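You operate a simulated robot arm through the tools that you are given. There is no shell and no other tool. Be economical: measure what you need, move in short steps, check, and stop when the job is done.

The job below is to be done with a simulated robot arm. You get a single attempt, and the scene is never put back.

TASK
Set the short boat up: seat locked at mark 27, the grey rowlock locked in the empty socket.
Fine: turn both seat locks to LOCK and push the yellow knob right in.

Only the result counts: the job must be done as asked and must still hold three seconds after the hand-in. Knocking over, shifting, dropping, spilling or breaking anything else fails it.

THE ROBOT
A 6-joint arm with a two-finger parallel gripper on a trunk, on a base that drives. Base frame: it is fixed to the floor where the robot stands at the start and does not move with it; the origin is under the middle of the robot, x ahead of it, y to its left, z up. Readings come in mm, rad, newtons and seconds.
With the tool pointing down near the work surface it reaches from about 100 to 740 mm from the robot's upright axis, wherever it stands. Its first joint turns from -2.897 to 2.897 rad. Places, roughly: black rowlock [1000, -750, 750]; green knob [1000, -900, 800]; hole of the socket with the yellow knob [400, -800, 800]; orange seat lock [600, 0, 800]; sliding seat [700, 0, 800]; white seat lock [800, 0, 800]; yellow knob [400, -900, 800]. Payload 3.91 kg.
Tool frame: the origin (TCP) lies between the finger pads and is the grasp point; the fingertips stand 30 mm ahead of it; z points along the fingers, y is the line along which they close. Largest opening 110 mm; finger width 20, thickness 10; the body of the gripper, 48 by 112 mm, starts 55 mm behind the TCP.
Orientation is that of the tool frame in the base frame, as a unit quaternion [w, x, y, z]. With the fingers straight down and closing along the base's y, the tool's x points along the base's -x, its y along +y and its z along -z.

THE INTERFACE
- The arm moves only by the tool play_rows. Its argument "moves" is one flat list of numbers, 7 for each row, row after row: the turn, a rotation vector about the tool's x, y, z in rad, then the shift along the tool's x, y, z in mm, then the gripper command, from -1 (shut) to 1 (fully open), values between in proportion. In form: [rx, ry, rz, tx, ty, tz, grip, rx, ry, rz, tx, ty, tz, grip, ...]. A call has 1 to 8 rows; each row shifts and turns the commanded pose from where the row before left it, along the tool's axes as they then stand. Rows are played at 5 a second. More than 50 mm and 0.15 rad between two rows, or a gripper value outside its range, and nothing of the call is played. A pose out of reach is approached as far as the arm can. The call stops where the force on the tool passes 50 N (or 10 N more than at its start, if that is more) or the arm is blocked; 0.2 s more then pass. Each finger travels about 45 mm/s and halts on what it meets, pressing with about 29 N; the grip force reading is that of the motor and also rises with nothing between the fingers. The clock runs only during rows and for 0.2 s after the last one: add rows that do not move to give the fingers time. The reply holds the time, the measured pose of the TCP, the force on the tool along the base axes, the opening and the grip force, in the units named above and with some noise, with the torque about the TCP (base axes, N m) and any sound that the robot's microphone picked up.
- Cameras (640 x 400 px; columns grow to the right, rows downward): "scene" is now at [-3.6, 107.7, 1516.3]; the picture's right is [-0.62, -0.78, 0.00], its down [-0.58, 0.46, -0.67] and it looks along [0.52, -0.42, -0.74] (base axes); focal length 258 px, centre (320, 200). "wrist" rides on the gripper at [71, 22, -107] in the tool frame; the picture's right is [-0.29, 0.96, 0.00], its down [-0.76, -0.23, -0.61] and it looks along [-0.58, -0.18, 0.79] (tool axes); focal length 243 px, centre (320, 200). There is no depth. A picture from a camera that has moved, and an enlarged one, comes with that camera's place and axes in the base frame and with its lens. The place of the scene camera against the robot may be out by one fixed shift of up to 18 mm in any direction.
- grab_frame(camera): a new picture of that camera. The clock stands still meanwhile.
- slide_trunk(by): slides the trunk up (or, below 0, down) by that many mm; the arm and the scene camera ride with it, the base frame stays. It gives what a move gives, with no picture.
- drive_base(legs): drives the robot by 1 to 6 legs, each [ahead, left, turn to the left] in mm, mm and rad, along the robot's own axes; the way and the turn of a leg run together, so that a leg with both is an arc; at most 1500 mm and 3.142 rad a leg. The arm and the cameras ride along, it lands a little off, and it stops where it bumps. It gives what a move gives.
- turn_head(pan, tilt): turns the head with the scene camera to pan (to the left, within 1.501 rad either way) and tilt (down, from -0.506 to 1.204), counted from straight ahead of the robot. It gives what a move gives.
- close_up(camera, box): a new picture of the part [left, top, right, bottom] of that camera's present view, enlarged. The clock stands still meanwhile.
- close_job(): hands the job in; it is judged then, once.

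Go step by step. Nothing tells you exact positions but the pictures and the camera data: compare them with the known pose of the tool, close in by small moves and look again before you grip or let go. The budget is 120 turns and 90 pictures, counting those below and the enlarged ones. Unless the task says otherwise, let go and move clear before handing in, and close with one line.

The tools are called as name(argument=value, ...) on one line, values as JSON. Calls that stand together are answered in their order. play_rows: Moves the arm, as the interface text tells. Its arguments: {"type":"object","properties":{"moves":{"type":"array","items":{"type":"number"}}},"required":["moves"]} The other tools are called the same way: slide_trunk (by) slides the trunk up or down; drive_base (legs) drives the base; turn_head (pan, tilt) turns the head that bears the scene camera; grab_frame (camera) takes a picture; close_up (camera, box) takes an enlarged picture of a part of a camera's view; close_job () hands the job in.

At the start:

```text
time_s: 0.0
ee_pos: [363.3, -299.5, 1158.6]
ee_rot: [0.0, 0.0, 1.0, 0.0]
contact_force: [-0.2, 0.6, 0.1]
moment: [-0.01, 0.01, -0.01]
grip_width: 110.2
finger_force: 0.1
trunk travel left (down, up): [-475.0, 115.0]
robot x, y, heading: [2.3, 2.2, -0.003]
head pan, tilt: [-0.67, 0.838]
```

scene: 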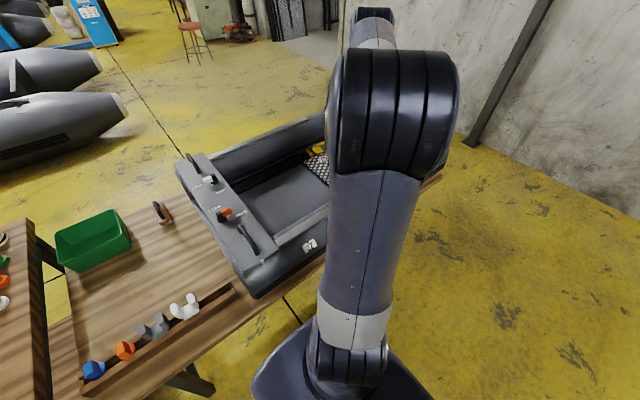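
wrist: 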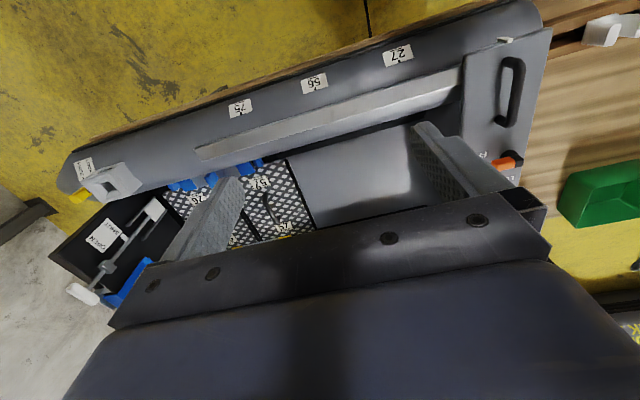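

I see a boat on a table with marks 75, 66, 27 along its side, a rack of rowlocks at left, and seat locks. I'll look at several head angles to locate everything.

turn_head(pan=0.1, tilt=0.75)

grab_frame(camera="scene")

close_up(camera="wrist", box=[40, 120, 340, 310])

close_up(camera="wrist", box=[340, 20, 640, 210])

```text
time_s: 1.1
ee_pos: [362.7, -298.0, 1158.1]
ee_rot: [0.0, 0.0, 1.0, 0.0]
contact_force: [0.5, 1.0, -0.9]
moment: [0.0, 0.02, 0.01]
grip_width: 110.0
finger_force: 0.0
trunk travel left (down, up): [-475.0, 115.0]
robot x, y, heading: [-2.5, -0.8, 0.0]
head pan, tilt: [0.099, 0.75]
```

```text
87 pictures are left
camera scene: at [17.1, 164.9, 1523.4], right [0.1, -1.0, 0.0], down [-0.68, -0.07, -0.73], along [0.73, 0.07, -0.68], focal length 258 px, centre (320, 200)
```

scene: 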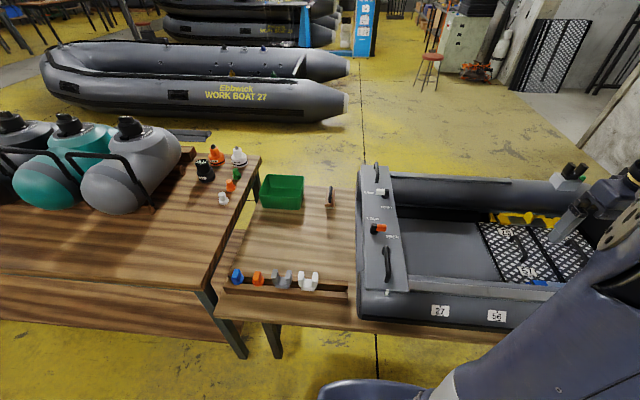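

```text
2.11 times, centred on (190, 215) of wrist
camera zoom: at [291.3, -277.4, 1264.7], right [0.29, 0.96, 0.0], down [0.76, -0.23, 0.61], along [0.58, -0.18, -0.79], focal length 511 px, centre (594, 168)
```

zoom: 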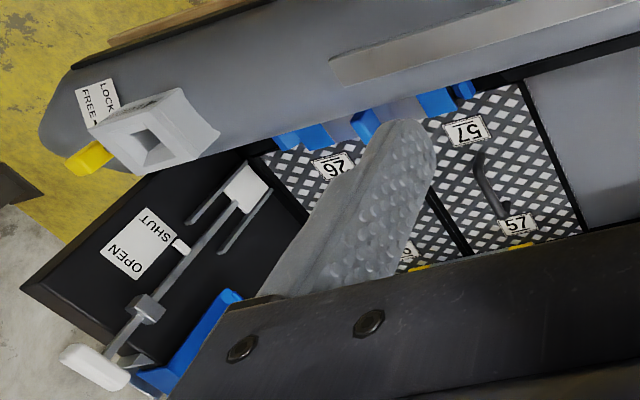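

```text
2.11 times, centred on (490, 115) of wrist
camera zoom: at [291.3, -277.4, 1264.7], right [0.29, 0.96, 0.0], down [0.76, -0.23, 0.61], along [0.58, -0.18, -0.79], focal length 511 px, centre (-38, 379)
```

zoom: 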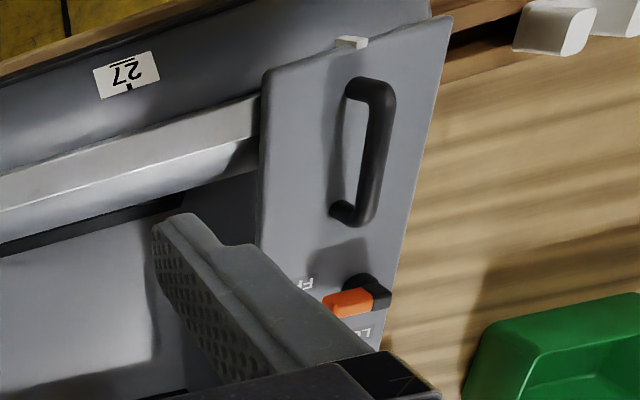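

The boat lies along y with a seat across it holding two locks; a rack at left holds blue, orange, grey and white rowlocks. I'll zoom in on details.

close_up(camera="scene", box=[340, 150, 540, 330])

close_up(camera="scene", box=[190, 160, 370, 300])

close_up(camera="wrist", box=[220, 30, 440, 130])

```text
2.22 times, centred on (440, 240) of scene
camera zoom: at [17.1, 164.9, 1523.4], right [0.1, -1.0, 0.0], down [-0.68, -0.07, -0.73], along [0.73, 0.07, -0.68], focal length 574 px, centre (53, 111)
```

zoom: 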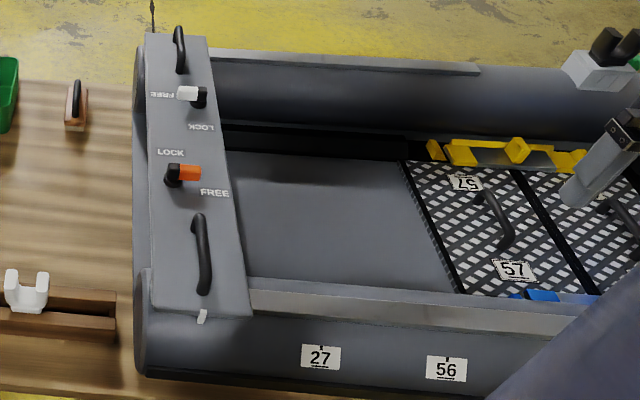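

```text
2.86 times, centred on (280, 230) of scene
camera zoom: at [17.1, 164.9, 1523.4], right [0.1, -1.0, 0.0], down [-0.68, -0.07, -0.73], along [0.73, 0.07, -0.68], focal length 737 px, centre (434, 114)
```

zoom: 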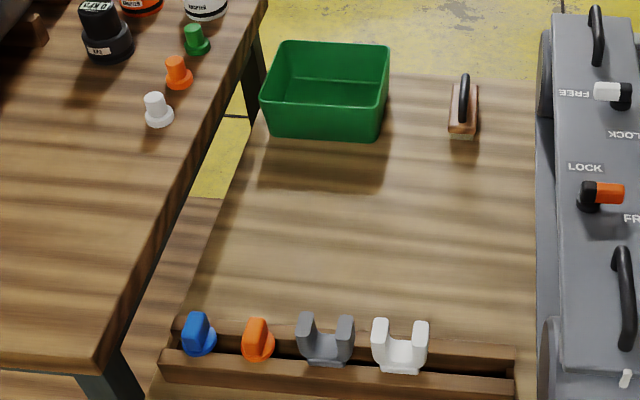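

```text
2.91 times, centred on (330, 80) of wrist
camera zoom: at [291.3, -277.4, 1264.7], right [0.29, 0.96, 0.0], down [0.76, -0.23, 0.61], along [0.58, -0.18, -0.79], focal length 706 px, centre (291, 549)
```

zoom: 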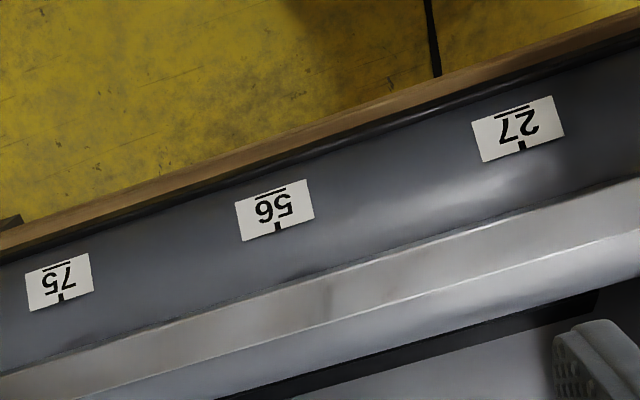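

Both levers appear to be at FREE; the handle on the seat's near end is around [485, 0, 830] and the seat pointer needs about −150 mm in y to reach 27. I'll move the arm over the handle and look.

play_rows(moves=[0, 0, 0, -15.25, 37.5, 19.75, 1, 0, 0, 0, -15.25, 37.5, 19.75, 1, 0, 0, 0, -15.25, 37.5, 19.75, 1, 0, 0, 0, -15.25, 37.5, 19.75, 1, 0, 0, 0, -15.25, 37.5, 19.75, 1, 0, 0, 0, -15.25, 37.5, 19.75, 1, 0, 0, 0, -15.25, 37.5, 19.75, 1, 0, 0, 0, -15.25, 37.5, 19.75, 0])

grab_frame(camera="wrist")

grab_frame(camera="scene")

```text
time_s: 2.9
ee_pos: [483.2, 3.6, 998.9]
ee_rot: [0.0, 0.001, 1.0, 0.0]
contact_force: [0.2, -0.5, -0.2]
moment: [0.0, 0.01, 0.01]
grip_width: 75.0
finger_force: 0.1
trunk travel left (down, up): [-475.0, 115.0]
robot x, y, heading: [-1.3, -3.1, 0.001]
head pan, tilt: [0.099, 0.75]
```

```text
81 pictures are left
camera wrist: at [412.7, 24.2, 1106.3], right [0.29, 0.96, 0.0], down [0.76, -0.23, 0.61], along [0.58, -0.18, -0.79], focal length 243 px, centre (320, 200)
```

wrist: 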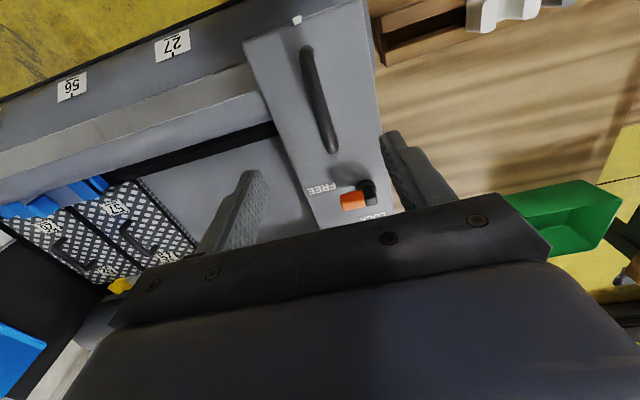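

```text
80 pictures are left
camera scene: at [17.2, 165.0, 1523.4], right [0.1, -1.0, 0.0], down [-0.68, -0.07, -0.73], along [0.73, 0.07, -0.68], focal length 258 px, centre (320, 200)
```

scene: 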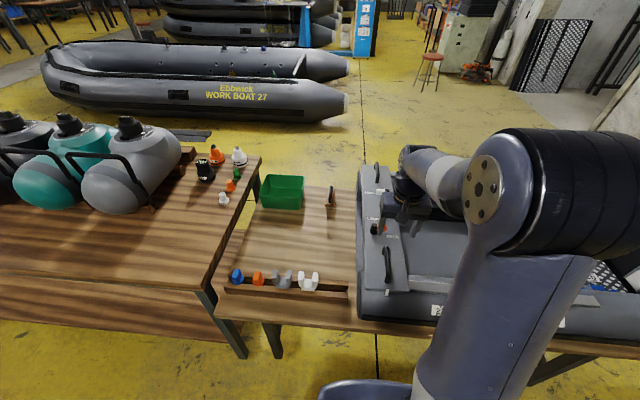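

The handle's centre triangulates to about [483, −1, 836]. I'll descend over it with fingers open and close on it.

play_rows(moves=[0, 0, 0, 0, -1, 40, 0, 0, 0, 0, 0, -2, 40, 0, 0, 0, 0, 0, -2, 40, 0, 0, 0, 0, 0, 0, 20, 0, 0, 0, 0, 0, 0, 18, 0])

grab_frame(camera="wrist")

```text
time_s: 4.1
ee_pos: [483.7, -4.0, 841.3]
ee_rot: [0.0, 0.0, 1.0, -0.001]
contact_force: [0.0, -0.6, -0.1]
moment: [-0.02, -0.01, -0.04]
grip_width: 54.8
finger_force: 0.0
trunk travel left (down, up): [-475.0, 115.0]
robot x, y, heading: [-2.0, -3.1, -0.002]
head pan, tilt: [0.099, 0.75]
```

```text
79 pictures are left
camera wrist: at [412.8, 17.8, 947.7], right [0.29, 0.96, 0.0], down [0.76, -0.23, 0.61], along [0.58, -0.18, -0.79], focal length 243 px, centre (320, 200)
```

wrist: 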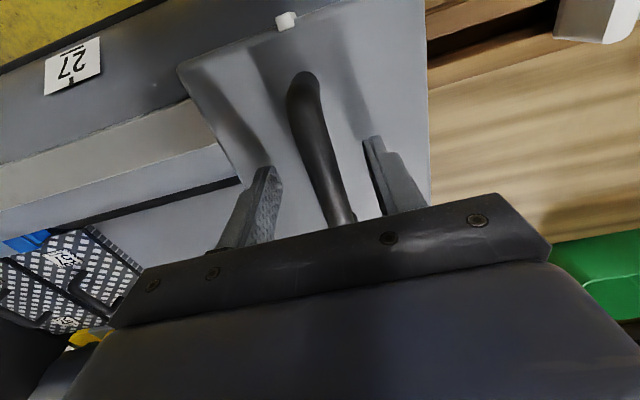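

Handle is between the fingers. I'll close on it and drag the seat about 60 mm as a first trial.

play_rows(moves=[0, 0, 0, 0, 0, 3, -1, 0, 0, 0, 0, 0, 0, -1, 0, 0, 0, 0, 0, 0, -1, 0, 0, 0, 0, -10, 0, -1, 0, 0, 0, 0, -15, 0, -1, 0, 0, 0, 0, -20, 0, -1, 0, 0, 0, 0, -15, 0, -1])

grab_frame(camera="wrist")

```text
time_s: 5.7
ee_pos: [484.4, -65.1, 838.3]
ee_rot: [-0.001, 0.0, 1.0, 0.001]
contact_force: [-2.7, -2.0, -5.8]
moment: [0.2, -0.16, 0.23]
grip_width: 15.9
finger_force: 44.5
trunk travel left (down, up): [-475.0, 115.0]
robot x, y, heading: [-3.8, -1.1, -0.003]
head pan, tilt: [0.099, 0.75]
```

```text
78 pictures are left
camera wrist: at [413.3, -43.1, 945.1], right [0.29, 0.96, 0.0], down [0.76, -0.23, 0.61], along [0.58, -0.18, -0.79], focal length 243 px, centre (320, 200)
```

wrist: 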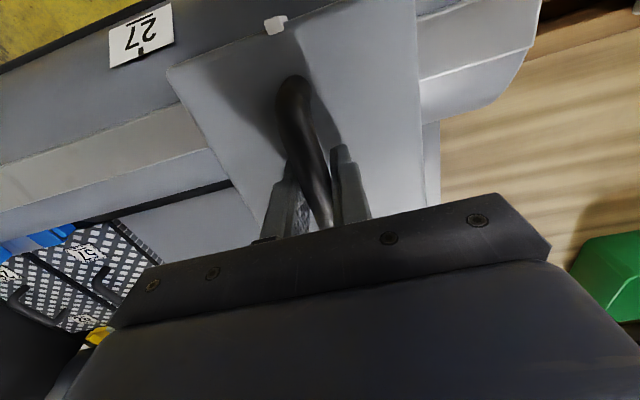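

The seat slides freely. The 27 tick triangulates to about y −165; I'll drag 85 mm more and check.

play_rows(moves=[0, 0, 0, 0, -20, 0, -1, 0, 0, 0, 0, -25, 0, -1, 0, 0, 0, 0, -25, 0, -1, 0, 0, 0, 0, -15, 0, -1, 0, 0, 0, 0, 0, 0, -1])

close_up(camera="wrist", box=[160, 0, 360, 125])

```text
time_s: 6.9
ee_pos: [484.2, -150.3, 838.3]
ee_rot: [-0.001, 0.0, 1.0, 0.0]
contact_force: [-0.2, -1.8, -14.8]
moment: [0.0, 0.34, 0.23]
grip_width: 15.6
finger_force: 45.2
trunk travel left (down, up): [-475.0, 115.0]
robot x, y, heading: [1.5, 1.7, 0.002]
head pan, tilt: [0.099, 0.75]
```

```text
3.20 times, centred on (260, 62) of wrist
camera zoom: at [413.5, -128.6, 945.2], right [0.29, 0.96, 0.0], down [0.76, -0.23, 0.61], along [0.58, -0.18, -0.79], focal length 776 px, centre (512, 640)
```

zoom: 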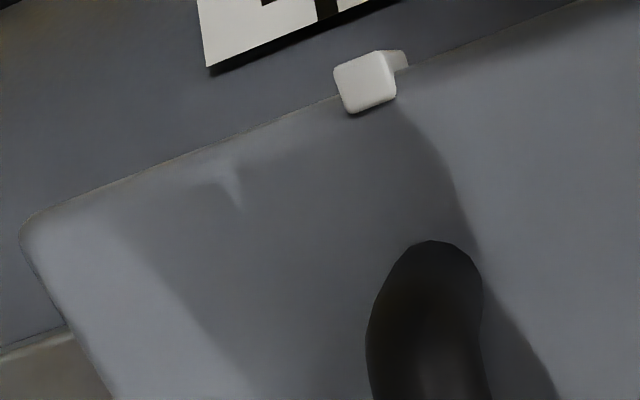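

About 9 mm remain. I'll shift, release, raise, and look from straight over the mark so parallax vanishes.

play_rows(moves=[0, 0, 0, 0, -9, 0, -1, 0, 0, 0, 0, 0, 0, -1, 0, 0, 0, 0, 0, 0, -0.3, 0, 0, 0, 0, 0, 0, -0.3, 0, 0, 0, 0, 0, -40, -0.3, 0, 0, 0, 0, -10, -45, -0.3, 0, 0, 0, 20, -10, -45, 0])

grab_frame(camera="wrist")

```text
refused: row 7 steps farther than a row can; nothing moved
```

```text
76 pictures are left
camera wrist: at [413.5, -128.6, 945.2], right [0.29, 0.96, 0.0], down [0.76, -0.23, 0.61], along [0.58, -0.18, -0.79], focal length 243 px, centre (320, 200)
```

wrist: 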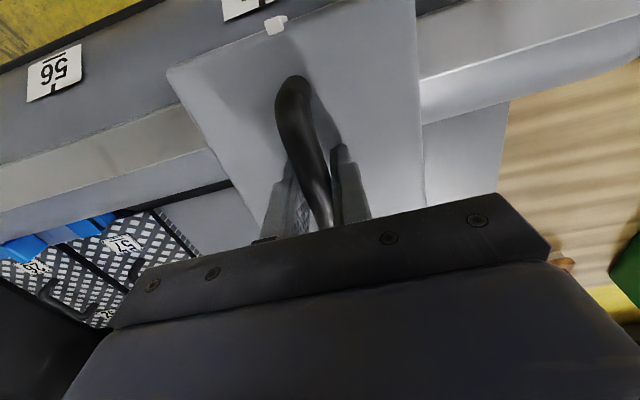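

A row was too long; I'll shorten it and repeat.

play_rows(moves=[0, 0, 0, 0, -9, 0, -1, 0, 0, 0, 0, 0, 0, -1, 0, 0, 0, 0, 0, 0, -0.3, 0, 0, 0, 0, 0, 0, -0.3, 0, 0, 0, 0, 0, -40, -0.3, 0, 0, 0, 0, -10, -40, -0.3, 0, 0, 0, 20, -10, -40, 0])

close_up(camera="wrist", box=[220, 0, 380, 100])

```text
time_s: 8.5
ee_pos: [463.5, -178.7, 958.6]
ee_rot: [-0.001, 0.0, 1.0, 0.001]
contact_force: [0.6, 0.2, -0.3]
moment: [0.01, -0.01, -0.01]
grip_width: 55.1
finger_force: 0.1
trunk travel left (down, up): [-475.0, 115.0]
robot x, y, heading: [-3.2, -4.1, -0.0]
head pan, tilt: [0.099, 0.75]
```

```text
4.00 times, centred on (300, 50) of wrist
camera zoom: at [392.5, -156.4, 1065.6], right [0.29, 0.96, 0.0], down [0.76, -0.23, 0.61], along [0.58, -0.18, -0.79], focal length 970 px, centre (400, 800)
```

zoom: 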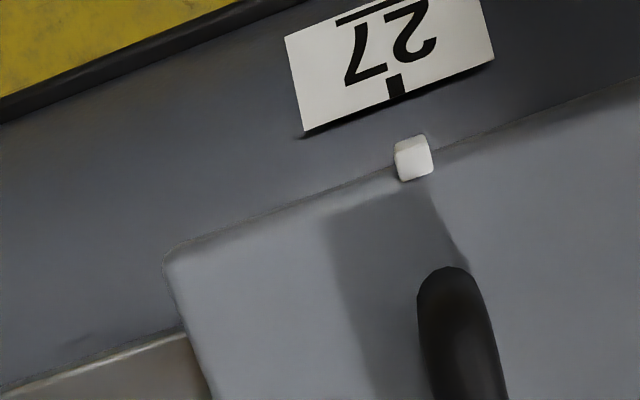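

Pointer and tick agree to within about half a millimetre in y. Next the orange lock; I'll move forward to view it.

play_rows(moves=[0, 0, 0, -40, 0, -10, 0, 0, 0, 0, -40, 10, 0, 0, 0, 0, 0, 0, 10, 0, 0])

grab_frame(camera="wrist")

turn_head(pan=-0.1, tilt=0.9)

grab_frame(camera="scene")

```text
time_s: 9.3
ee_pos: [545.1, -156.6, 967.1]
ee_rot: [0.0, 0.0, 1.0, 0.0]
contact_force: [0.4, 0.0, -0.1]
moment: [-0.01, 0.03, 0.02]
grip_width: 54.9
finger_force: 0.0
trunk travel left (down, up): [-475.0, 115.0]
robot x, y, heading: [-2.0, -2.2, 0.002]
head pan, tilt: [0.099, 0.75]
```

```text
74 pictures are left
camera wrist: at [473.6, -136.0, 1074.9], right [0.29, 0.96, 0.0], down [0.76, -0.23, 0.61], along [0.58, -0.18, -0.79], focal length 243 px, centre (320, 200)
```

wrist: 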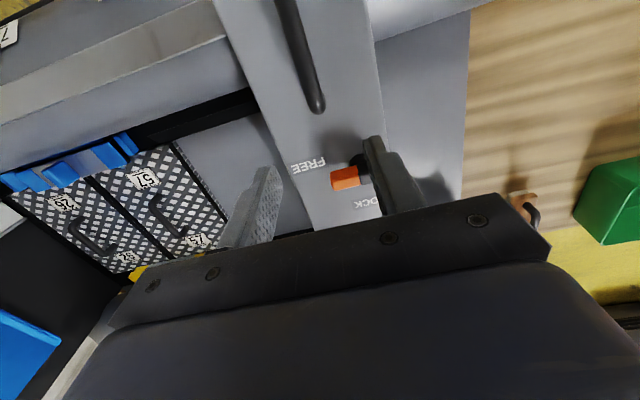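

```text
time_s: 10.0
ee_pos: [543.9, -157.5, 968.2]
ee_rot: [0.0, -0.001, 1.0, 0.0]
contact_force: [-0.1, 0.4, -0.2]
moment: [0.0, -0.02, 0.01]
grip_width: 54.9
finger_force: 0.0
trunk travel left (down, up): [-475.0, 115.0]
robot x, y, heading: [-1.5, 1.6, 0.001]
head pan, tilt: [-0.099, 0.901]
```

```text
73 pictures are left
camera scene: at [9.8, 149.3, 1511.5], right [-0.1, -1.0, 0.0], down [-0.78, 0.08, -0.62], along [0.62, -0.06, -0.78], focal length 258 px, centre (320, 200)
```

scene: 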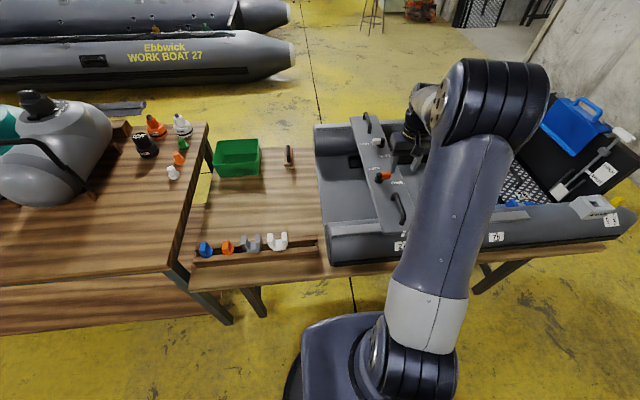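

close_up(camera="scene", box=[310, 100, 470, 210])

close_up(camera="wrist", box=[270, 110, 430, 220])

```text
3.64 times, centred on (390, 155) of scene
camera zoom: at [9.8, 149.3, 1511.5], right [-0.1, -1.0, 0.0], down [-0.78, 0.08, -0.62], along [0.62, -0.06, -0.78], focal length 938 px, centre (66, 364)
```

zoom: 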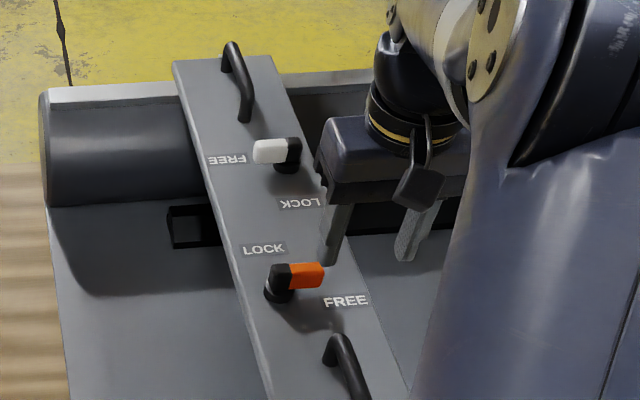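

```text
3.64 times, centred on (350, 165) of wrist
camera zoom: at [473.2, -136.1, 1074.9], right [0.29, 0.96, 0.0], down [0.76, -0.23, 0.61], along [0.58, -0.18, -0.79], focal length 882 px, centre (211, 327)
```

zoom: 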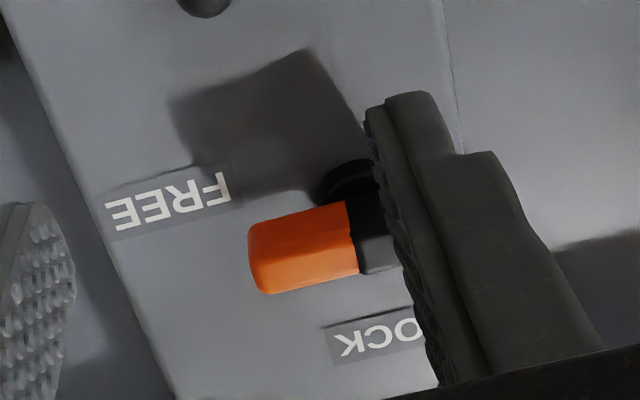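

Orange lever: pivot near [629, −128], pointing −y (FREE), LOCK lies toward +x, so it needs a counter-clockwise quarter turn. I'll rotate the tool 90° clockwise first so the later turn is a pure twist about the pivot.

play_rows(moves=[0, 0, 0.15, 0, 0, -5, 0, 0, 0, 0.15, 0, 0, -5, 0, 0, 0, 0.15, 0, 0, 0, 0, 0, 0, 0.15, 0, 0, 0, 0, 0, 0, 0.15, 0, 0, 0, 0, 0, 0, 0.15, 0, 0, 0, 0, 0, 0, 0.15, 0, 0, 0, 0, 0, 0, 0.15, 0, 0, 0, 0])

play_rows(moves=[0, 0, 0.15, 0, 0, 0, 0, 0, 0, 0.15, 0, 0, 0, 0, 0, 0, 0.0708, 0, 0, 0, 0, 0, 0, 0, 15, 40, 0, 0, 0, 0, 0, 14, 40, 0, 0])

grab_frame(camera="wrist")

```text
time_s: 11.8
ee_pos: [544.3, -158.2, 978.3]
ee_rot: [0.0, 0.565, 0.825, 0.001]
contact_force: [-1.2, -0.3, -0.3]
moment: [-0.01, 0.02, 0.02]
grip_width: 54.9
finger_force: 0.0
trunk travel left (down, up): [-475.0, 115.0]
robot x, y, heading: [-1.7, -1.8, 0.004]
head pan, tilt: [-0.099, 0.901]
```

```text
time_s: 13.0
ee_pos: [625.6, -130.2, 977.5]
ee_rot: [0.0, 0.707, 0.707, 0.0]
contact_force: [0.6, 0.7, 0.6]
moment: [0.01, 0.02, 0.02]
grip_width: 55.2
finger_force: 0.0
trunk travel left (down, up): [-475.0, 115.0]
robot x, y, heading: [-2.0, 3.0, 0.001]
head pan, tilt: [-0.099, 0.901]
```

```text
70 pictures are left
camera wrist: at [646.0, -58.3, 1084.2], right [0.96, -0.29, 0.0], down [-0.23, -0.76, 0.61], along [-0.18, -0.58, -0.79], focal length 243 px, centre (320, 200)
```

wrist: 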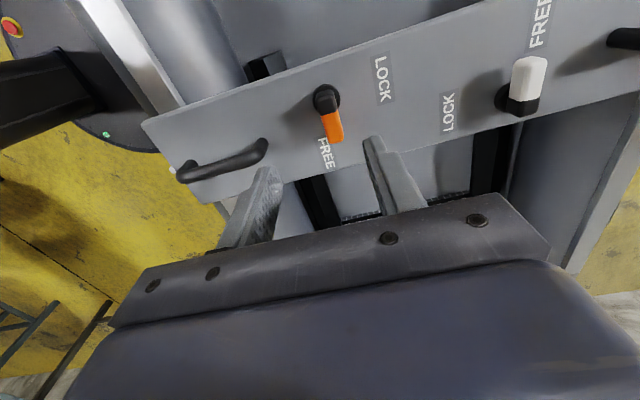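

close_up(camera="wrist", box=[260, 60, 420, 160])

close_up(camera="wrist", box=[420, 20, 580, 120])

```text
4.00 times, centred on (340, 110) of wrist
camera zoom: at [646.0, -58.3, 1084.2], right [0.96, -0.29, 0.0], down [-0.23, -0.76, 0.61], along [-0.18, -0.58, -0.79], focal length 970 px, centre (240, 560)
```

zoom: 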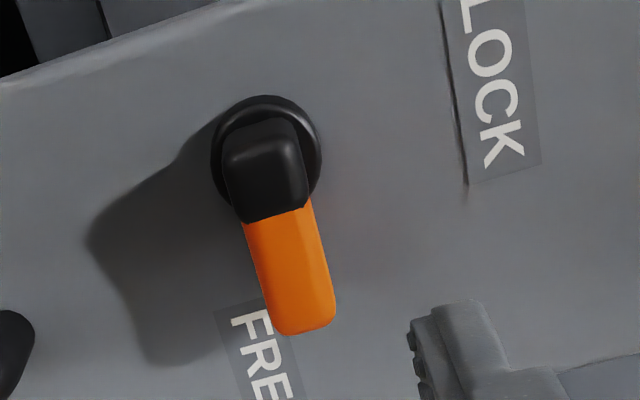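

```text
4.00 times, centred on (500, 70) of wrist
camera zoom: at [646.0, -58.3, 1084.2], right [0.96, -0.29, 0.0], down [-0.23, -0.76, 0.61], along [-0.18, -0.58, -0.79], focal length 970 px, centre (-400, 720)
```

zoom: 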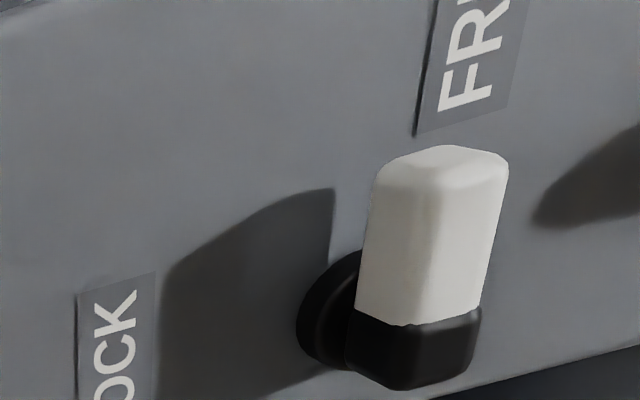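

Geometry confirmed: orange hub at about [632, −127], top near z 845. I'll lower the open fingers around the hub.

play_rows(moves=[0, 0, 0, 3, 6, 45, 0, 0, 0, 0, 0, 0, 45, 0, 0, 0, 0, 0, 0, 25, 0, 0, 0, 0, 0, 0, 12, 0])

grab_frame(camera="wrist")

close_up(camera="scene", box=[310, 100, 470, 210])

```text
time_s: 14.0
ee_pos: [628.8, -127.3, 850.4]
ee_rot: [0.0, 0.707, 0.707, 0.001]
contact_force: [-0.3, 1.0, 0.0]
moment: [0.01, -0.01, 0.0]
grip_width: 54.7
finger_force: 0.1
trunk travel left (down, up): [-475.0, 115.0]
robot x, y, heading: [-1.9, -1.3, 0.001]
head pan, tilt: [-0.099, 0.901]
```

```text
67 pictures are left
camera wrist: at [651.6, -55.0, 957.5], right [0.96, -0.29, 0.0], down [-0.23, -0.76, 0.61], along [-0.18, -0.58, -0.79], focal length 243 px, centre (320, 200)
```

wrist: 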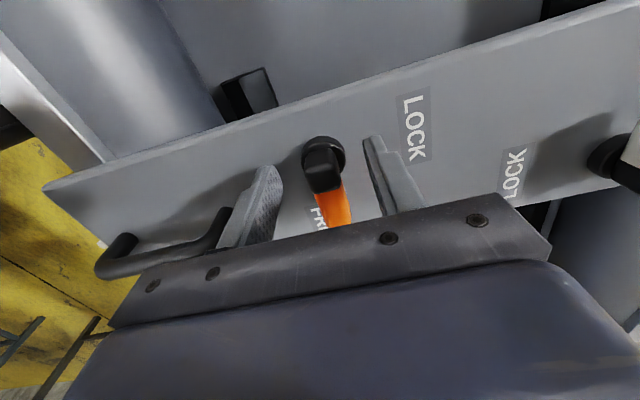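

```text
3.64 times, centred on (390, 155) of scene
camera zoom: at [9.8, 149.2, 1511.5], right [-0.1, -1.0, 0.0], down [-0.78, 0.08, -0.62], along [0.62, -0.06, -0.78], focal length 938 px, centre (66, 364)
```

zoom: 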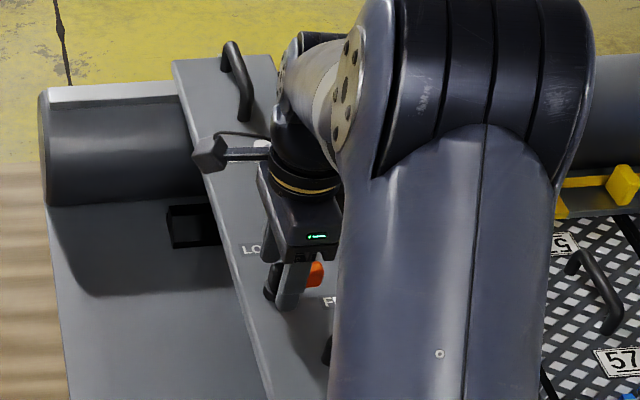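

The hub sits between the fingers; I'll correct by 3 mm, lower slightly, and narrow the fingers to a loose fit.

play_rows(moves=[0, 0, 0, -3, 3, 8, -0.3, 0, 0, 0, 0, 0, 0, -0.6, 0, 0, 0, 0, 0, 0, -0.6, 0, 0, 0, 0, 0, 0, -0.6])

close_up(camera="wrist", box=[220, 110, 420, 235])

```text
time_s: 15.0
ee_pos: [631.2, -129.2, 842.1]
ee_rot: [-0.001, 0.707, 0.707, -0.002]
contact_force: [-12.6, 1.0, -5.0]
moment: [-0.01, 0.41, 0.0]
grip_width: 28.4
finger_force: 45.1
trunk travel left (down, up): [-475.0, 115.0]
robot x, y, heading: [0.4, 1.5, 0.003]
head pan, tilt: [-0.099, 0.901]
```

```text
3.20 times, centred on (320, 172) of wrist
camera zoom: at [653.2, -58.0, 948.9], right [0.96, -0.29, 0.0], down [-0.23, -0.76, 0.61], along [-0.18, -0.58, -0.79], focal length 776 px, centre (320, 288)
```

zoom: 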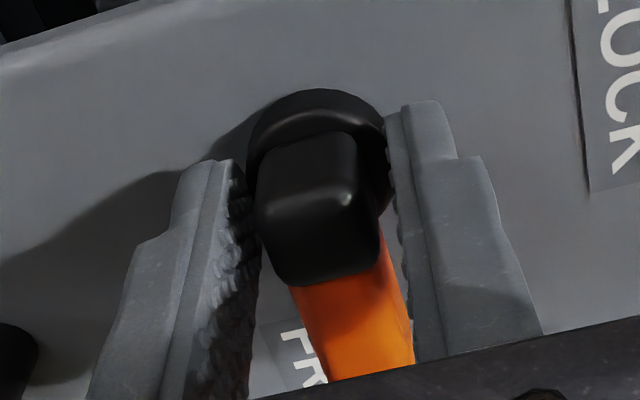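

The fingers met the round collar (28 mm). I'll open, rise 10 mm and close loosely on the lever block above.

play_rows(moves=[0, 0, 0, 0, 0, 0, -0.3, 0, 0, 0, 0, 0, -10, -0.3, 0, 0, 0, 0, 1.5, 0, -0.6, 0, 0, 0, 0, 0, 0, -0.6, 0, 0, 0, 0, 0, 0, -0.6])

close_up(camera="wrist", box=[220, 110, 420, 235])

```text
time_s: 16.2
ee_pos: [634.1, -128.8, 853.0]
ee_rot: [0.0, 0.707, 0.707, 0.001]
contact_force: [-4.7, -0.4, 2.8]
moment: [0.03, 0.14, 0.03]
grip_width: 24.6
finger_force: 2.7
trunk travel left (down, up): [-475.0, 115.0]
robot x, y, heading: [-3.3, -0.4, -0.003]
head pan, tilt: [-0.099, 0.901]
```

```text
3.20 times, centred on (320, 172) of wrist
camera zoom: at [655.9, -57.9, 960.6], right [0.96, -0.29, 0.0], down [-0.23, -0.76, 0.61], along [-0.18, -0.58, -0.79], focal length 776 px, centre (320, 288)
```

zoom: 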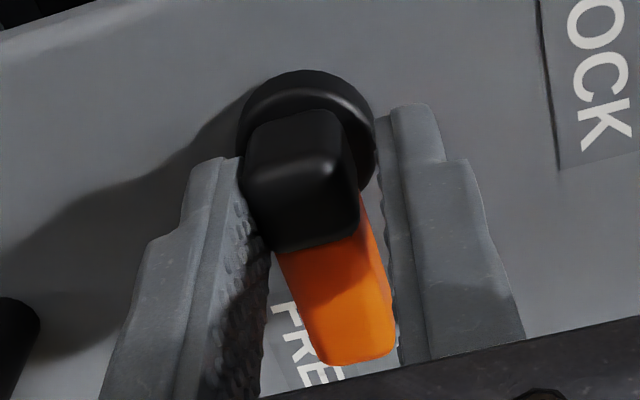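

The block sits slightly toward −x; I'll shift 4 mm and tighten a bit.

play_rows(moves=[0, 0, 0, 0, -4, 0, -0.6, 0, 0, 0, 0, 0, 0, -0.65, 0, 0, 0, 0, 0, 0, -0.65])

close_up(camera="wrist", box=[220, 110, 420, 235])

```text
time_s: 17.0
ee_pos: [630.5, -128.3, 854.3]
ee_rot: [-0.001, 0.707, 0.707, 0.0]
contact_force: [-0.5, 0.0, 1.6]
moment: [0.04, 0.02, 0.03]
grip_width: 19.4
finger_force: 0.1
trunk travel left (down, up): [-475.0, 115.0]
robot x, y, heading: [-3.4, 1.0, -0.002]
head pan, tilt: [-0.099, 0.901]
```

```text
3.20 times, centred on (320, 172) of wrist
camera zoom: at [652.4, -57.9, 960.5], right [0.96, -0.29, 0.0], down [-0.23, -0.76, 0.61], along [-0.18, -0.58, -0.79], focal length 776 px, centre (320, 288)
```

zoom: 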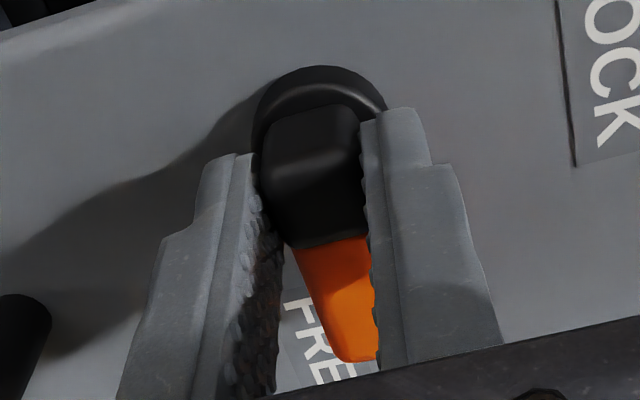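

Snug, loose fit with no side force. Now twist counter-clockwise.

play_rows(moves=[0, 0, -0.15, -0.5, 0, 0, -0.65, 0, 0, -0.15, -0.5, 0, 0, -0.65, 0, 0, -0.15, -0.5, 0, 0, -0.65, 0, 0, -0.15, 0, 0, 0, -0.65, 0, 0, -0.15, 0, 0, 0, -0.65, 0, 0, -0.15, 0, 0, 0, -0.65, 0, 0, -0.15, 0, 0, 0, -0.65, 0, 0, -0.15, 0, 0, 0, -0.65])

grab_frame(camera="wrist")

```text
time_s: 18.8
ee_pos: [630.6, -131.6, 854.0]
ee_rot: [0.001, 0.184, 0.983, -0.001]
contact_force: [0.1, 1.1, 0.6]
moment: [0.02, 0.03, -0.01]
grip_width: 20.3
finger_force: 0.7
trunk travel left (down, up): [-475.0, 115.0]
robot x, y, heading: [1.9, -0.1, -0.0]
head pan, tilt: [-0.099, 0.901]
```

```text
62 pictures are left
camera wrist: at [572.2, -84.9, 960.3], right [0.61, 0.79, 0.0], down [0.63, -0.49, 0.61], along [0.48, -0.37, -0.79], focal length 243 px, centre (320, 200)
```

wrist: 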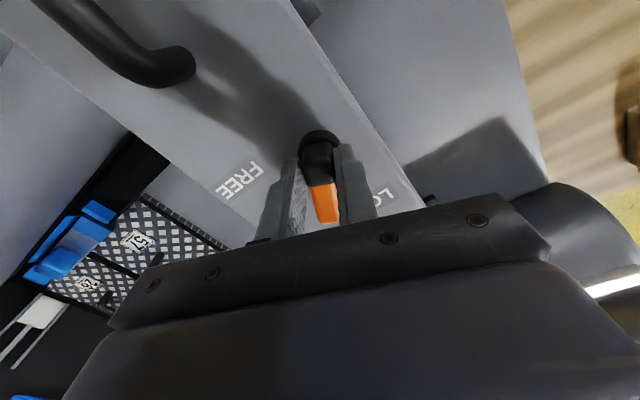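

Turning smoothly with the lever. I'll continue the rest plus a little overturn.

play_rows(moves=[0, 0, -0.15, 0, 0, 0, -0.65, 0, 0, -0.12, 0, 0, 0, -0.65, 0, 0, -0.1, 0, 0, 0, -0.65, 0, 0, -0.1, 0, 0, 0, -0.65, 0, 0, -0.08, 0, 0, 0, -0.65, 0, 0, 0, 0, 0, 0, -0.65])

grab_frame(camera="wrist")

```text
time_s: 20.2
ee_pos: [631.7, -130.9, 853.5]
ee_rot: [0.001, -0.09, 0.996, 0.0]
contact_force: [-1.4, -1.2, -1.2]
moment: [-0.03, -0.07, -0.61]
grip_width: 21.0
finger_force: 45.0
trunk travel left (down, up): [-475.0, 115.0]
robot x, y, heading: [0.5, 1.8, 0.003]
head pan, tilt: [-0.099, 0.901]
```

```text
61 pictures are left
camera wrist: at [557.0, -122.4, 960.2], right [0.11, 0.99, 0.0], down [0.79, -0.09, 0.61], along [0.6, -0.07, -0.79], focal length 243 px, centre (320, 200)
```

wrist: 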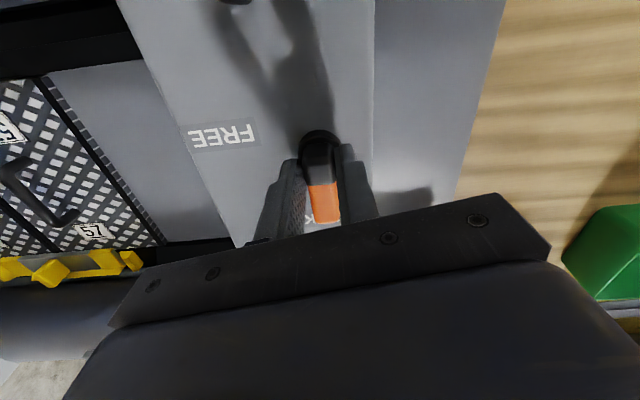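

Torque rose at the stop, so orange is at LOCK. I'll release, rise, and check it, and look down at the gap between the robot base and the table since white at about [820, −187] is beyond reach.

play_rows(moves=[0, 0, 0, 0, 0, 0, -0.3, 0, 0, 0, 0, 0, 0, -0.3, 0, 0, 0, 0, 0, -45, -0.3, 0, 0, 0, 40, 0, -20, -0.3, 0, 0, 0.09, 40, 0, -20, -0.3, 0, 0, 0.09, 0, 0, -20, -0.3])

grab_frame(camera="wrist")

turn_head(pan=0.0, tilt=1.2)

grab_frame(camera="scene")

```text
time_s: 21.6
ee_pos: [549.8, -145.8, 960.1]
ee_rot: [0.0, 0.001, 1.0, 0.0]
contact_force: [0.4, -0.2, -0.1]
moment: [-0.02, -0.02, -0.04]
grip_width: 38.3
finger_force: 0.1
trunk travel left (down, up): [-475.0, 115.0]
robot x, y, heading: [-1.1, 0.2, -0.001]
head pan, tilt: [-0.099, 0.901]
```

```text
60 pictures are left
camera wrist: at [480.0, -123.9, 1065.7], right [0.29, 0.96, 0.0], down [0.76, -0.23, 0.61], along [0.58, -0.18, -0.79], focal length 243 px, centre (320, 200)
```

wrist: 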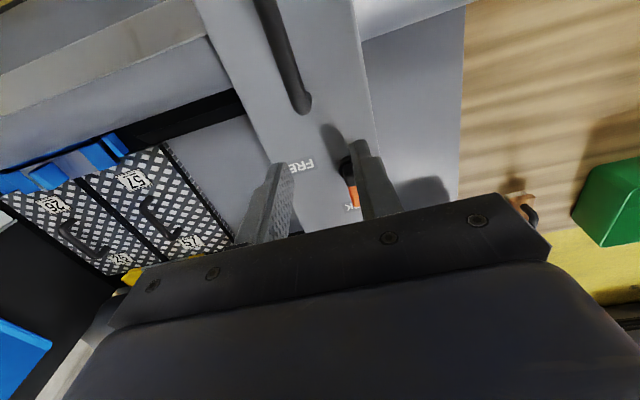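

```text
time_s: 22.4
ee_pos: [551.5, -145.0, 958.1]
ee_rot: [0.001, 0.001, 1.0, 0.001]
contact_force: [-0.2, -0.1, 0.1]
moment: [0.05, -0.01, 0.02]
grip_width: 38.5
finger_force: 0.0
trunk travel left (down, up): [-475.0, 115.0]
robot x, y, heading: [-0.8, -0.1, 0.003]
head pan, tilt: [0.0, 1.201]
```

```text
59 pictures are left
camera scene: at [-9.4, 156.7, 1491.7], right [0.0, -1.0, 0.0], down [-0.93, 0.0, -0.36], along [0.36, 0.0, -0.93], focal length 258 px, centre (320, 200)
```

scene: 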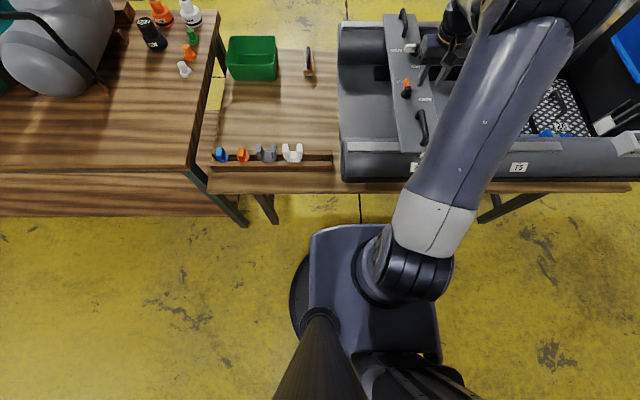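

Orange now points at LOCK. The base has clearance to move 100 mm forward with the carriage above and the disc under the table, so I'll drive forward and right.

drive_base(legs=[[0, -187, 0], [100, 0, 0]])

turn_head(pan=-0.1, tilt=0.8)

grab_frame(camera="scene")

```text
time_s: 24.7
ee_pos: [651.4, -332.3, 957.9]
ee_rot: [0.0, 0.0, 1.0, -0.001]
contact_force: [-0.9, 1.5, 0.1]
moment: [-0.01, 0.01, 0.0]
grip_width: 38.5
finger_force: 0.1
trunk travel left (down, up): [-475.0, 115.0]
robot x, y, heading: [98.9, -184.9, 0.006]
head pan, tilt: [0.0, 1.201]
```

```text
time_s: 25.6
ee_pos: [651.5, -331.6, 959.2]
ee_rot: [0.0, 0.0, 1.0, 0.0]
contact_force: [0.9, -0.7, 0.2]
moment: [0.05, 0.0, -0.03]
grip_width: 38.7
finger_force: 0.0
trunk travel left (down, up): [-475.0, 115.0]
robot x, y, heading: [99.1, -190.0, -0.004]
head pan, tilt: [-0.099, 0.799]
```

```text
58 pictures are left
camera scene: at [114.9, -37.8, 1519.4], right [-0.1, -1.0, 0.0], down [-0.71, 0.07, -0.7], along [0.69, -0.07, -0.72], focal length 258 px, centre (320, 200)
```

scene: 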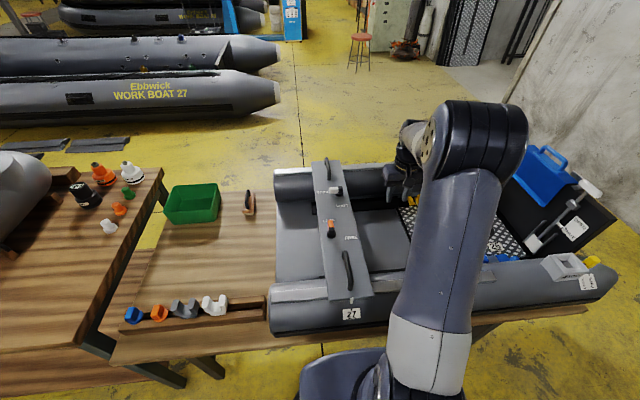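

Now move over the white lock and rotate the tool 90° clockwise.

play_rows(moves=[0, 0, 0, -33, 29, -4, 0, 0, 0, 0, -33, 29, -4, 0, 0, 0, 0, -33, 29, -4, 0, 0, 0, 0, -33, 29, -4, 0, 0, 0, 0, -33, 29, 0, 0, 0, 0, 0.15, 0, 0, 0, 0, 0, 0, 0.15, 0, 0, 0, 0, 0, 0, 0.15, 0, 0, 0, 0])

play_rows(moves=[0, 0, 0.15, 0, 0, 0, 0, 0, 0, 0.15, 0, 0, 0, 0, 0, 0, 0.15, 0, 0, 0, 0, 0, 0, 0.15, 0, 0, 0, 0, 0, 0, 0.15, 0, 0, 0, 0, 0, 0, 0.15, 0, 0, 0, 0, 0, 0, 0.15, 0, 0, 0, 0, 0, 0, 0.0708, 0, 0, 0, 0])

grab_frame(camera="wrist")

```text
time_s: 27.4
ee_pos: [817.3, -186.3, 974.0]
ee_rot: [0.0, 0.225, 0.974, 0.0]
contact_force: [0.0, -0.2, 0.6]
moment: [0.0, -0.01, 0.0]
grip_width: 55.0
finger_force: 0.1
trunk travel left (down, up): [-475.0, 115.0]
robot x, y, heading: [101.8, -187.3, -0.0]
head pan, tilt: [-0.099, 0.799]
```

```text
time_s: 29.2
ee_pos: [817.4, -187.2, 974.2]
ee_rot: [-0.001, 0.708, 0.706, 0.0]
contact_force: [0.0, 0.3, 0.3]
moment: [0.0, -0.01, 0.01]
grip_width: 54.9
finger_force: 0.1
trunk travel left (down, up): [-475.0, 115.0]
robot x, y, heading: [101.1, -186.3, -0.003]
head pan, tilt: [-0.099, 0.799]
```

```text
57 pictures are left
camera wrist: at [838.4, -115.5, 1081.5], right [0.96, -0.29, 0.0], down [-0.23, -0.76, 0.61], along [-0.18, -0.58, -0.79], focal length 243 px, centre (320, 200)
```

wrist: 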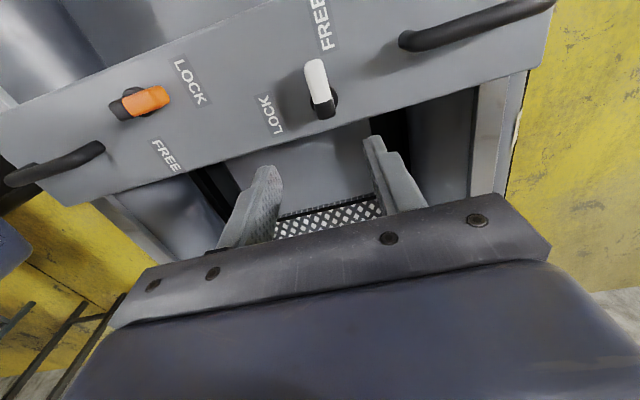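

White pivot at about [820, −188]; orange is confirmed at LOCK. I'll descend at the same working height as before (853).

play_rows(moves=[0, 0, 0, -1, 2.5, 45, 0, 0, 0, 0, 0, 0, 45, 0, 0, 0, 0, 0, 0, 30, 0, 0, 0, 0, 0, 0, 0, -0.4])

close_up(camera="wrist", box=[220, 80, 420, 205])

```text
time_s: 30.2
ee_pos: [820.1, -188.4, 855.4]
ee_rot: [0.001, 0.707, 0.707, -0.001]
contact_force: [-0.1, -0.5, -0.5]
moment: [0.03, 0.01, 0.02]
grip_width: 33.0
finger_force: 0.0
trunk travel left (down, up): [-475.0, 115.0]
robot x, y, heading: [98.0, -184.7, 0.0]
head pan, tilt: [-0.099, 0.799]
```

```text
3.20 times, centred on (320, 142) of wrist
camera zoom: at [840.9, -116.9, 961.5], right [0.96, -0.29, 0.0], down [-0.23, -0.76, 0.61], along [-0.18, -0.58, -0.79], focal length 776 px, centre (320, 384)
```

zoom: 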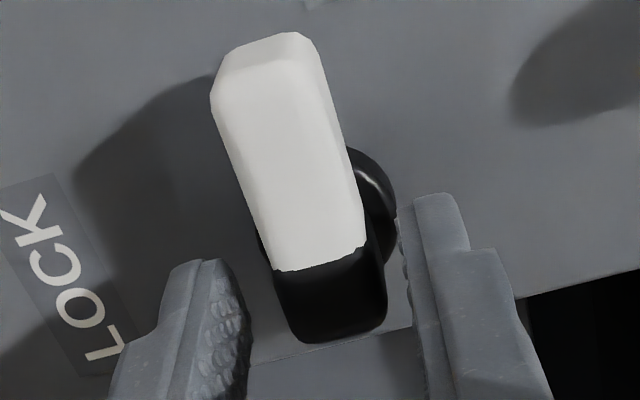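

Centred well. Close loosely and twist counter-clockwise.

play_rows(moves=[0, 0, 0, 0, 0, 1.5, -0.65, 0, 0, 0, 0, 0, 0, -0.65, 0, 0, -0.15, 0, 0, 0, -0.65, 0, 0, -0.15, 0, 0, 0, -0.65, 0, 0, -0.15, 0, 0, 0, -0.65, 0, 0, -0.15, 0, 0, 0, -0.65, 0, 0, -0.15, 0, 0, 0, -0.65, 0, 0, -0.15, 0, 0, 0, -0.65])

play_rows(moves=[0, 0, -0.15, 0, 0, 0, -0.65, 0, 0, -0.15, 0, 0, 0, -0.65, 0, 0, -0.15, 0, 0, 0, -0.65, 0, 0, -0.12, 0, 0, 0, -0.65, 0, 0, -0.1, 0, 0, 0, -0.65, 0, 0, -0.1, 0, 0, 0, -0.65, 0, 0, -0.08, 0, 0, 0, -0.65, 0, 0, 0, 0, 0, 0, -0.65])

grab_frame(camera="wrist")

```text
time_s: 32.0
ee_pos: [819.9, -186.4, 853.5]
ee_rot: [0.0, 0.328, 0.945, 0.001]
contact_force: [4.9, 3.6, -1.3]
moment: [0.09, -0.11, 0.01]
grip_width: 22.0
finger_force: 3.4
trunk travel left (down, up): [-475.0, 115.0]
robot x, y, heading: [102.1, -186.5, 0.001]
head pan, tilt: [-0.099, 0.799]
```

```text
time_s: 33.8
ee_pos: [820.3, -185.6, 853.5]
ee_rot: [0.0, -0.089, 0.996, 0.0]
contact_force: [2.7, 6.2, -0.5]
moment: [0.15, -0.08, -0.11]
grip_width: 22.3
finger_force: 2.8
trunk travel left (down, up): [-475.0, 115.0]
robot x, y, heading: [99.6, -185.9, 0.003]
head pan, tilt: [-0.099, 0.799]
```

```text
55 pictures are left
camera wrist: at [745.5, -178.0, 960.0], right [0.11, 0.99, 0.0], down [0.79, -0.09, 0.61], along [0.6, -0.07, -0.79], focal length 243 px, centre (320, 200)
```

wrist: 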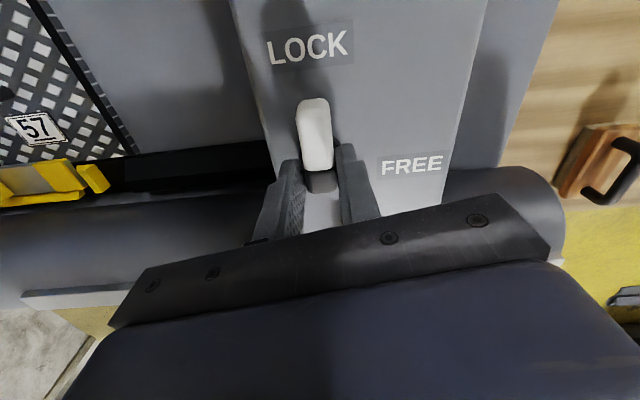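

Nearly there, but torque hasn't risen yet; turn a bit more.

play_rows(moves=[0, 0, -0.06, 0, -1.5, 0, -0.68, 0, 0, -0.06, 0, 0, 0, -0.68, 0, 0, 0, 0, 0, 0, -0.68])

```text
time_s: 34.6
ee_pos: [819.8, -185.9, 853.8]
ee_rot: [0.001, -0.149, 0.989, 0.0]
contact_force: [6.5, 18.1, 3.5]
moment: [0.52, 0.22, -1.29]
grip_width: 23.7
finger_force: 45.2
trunk travel left (down, up): [-475.0, 115.0]
robot x, y, heading: [100.1, -186.9, 0.005]
head pan, tilt: [-0.099, 0.799]
```

The stop is reached (torque 1.3 N m). Release, rise and verify both levers and the pointer.

play_rows(moves=[0, 0, 0.06, 0, 0, 0, -0.4, 0, 0, 0.06, 0, 0, 0, -0.3, 0, 0, 0, 0, 0, -45, -0.3, 0, 0, 0.09, 0, 0, -45, -0.3, 0, 0, 0.09, 45, 0, -20, 0, 0, 0, 0, 48, 0, 0, 0, 0, 0, 0, 48, 0, 0, 0])

close_up(camera="scene", box=[260, 140, 420, 340])

grab_frame(camera="wrist")

```text
time_s: 36.2
ee_pos: [677.0, -194.0, 961.2]
ee_rot: [-0.001, 0.001, 1.0, 0.0]
contact_force: [-0.3, -0.5, -0.2]
moment: [-0.03, 0.0, 0.04]
grip_width: 54.9
finger_force: 0.1
trunk travel left (down, up): [-475.0, 115.0]
robot x, y, heading: [97.4, -188.8, 0.002]
head pan, tilt: [-0.099, 0.799]
```

```text
2.00 times, centred on (340, 240) of scene
camera zoom: at [114.9, -37.7, 1519.4], right [-0.1, -1.0, 0.0], down [-0.71, 0.07, -0.7], along [0.69, -0.07, -0.72], focal length 516 px, centre (280, 120)
```

zoom: 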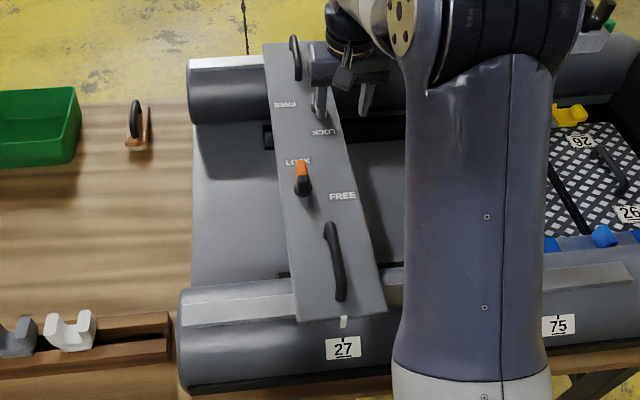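

```text
53 pictures are left
camera wrist: at [606.0, -172.2, 1068.4], right [0.29, 0.96, 0.0], down [0.76, -0.23, 0.61], along [0.58, -0.18, -0.79], focal length 243 px, centre (320, 200)
```

wrist: 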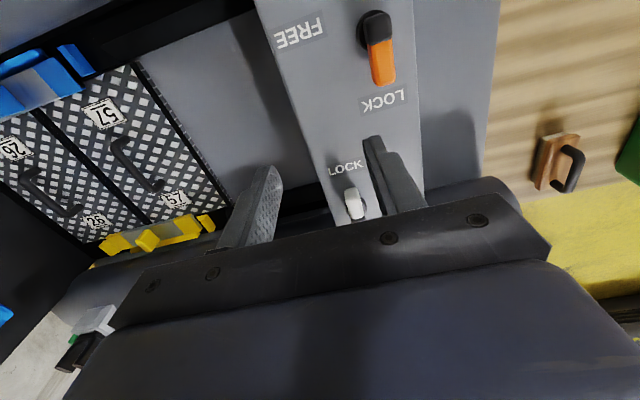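

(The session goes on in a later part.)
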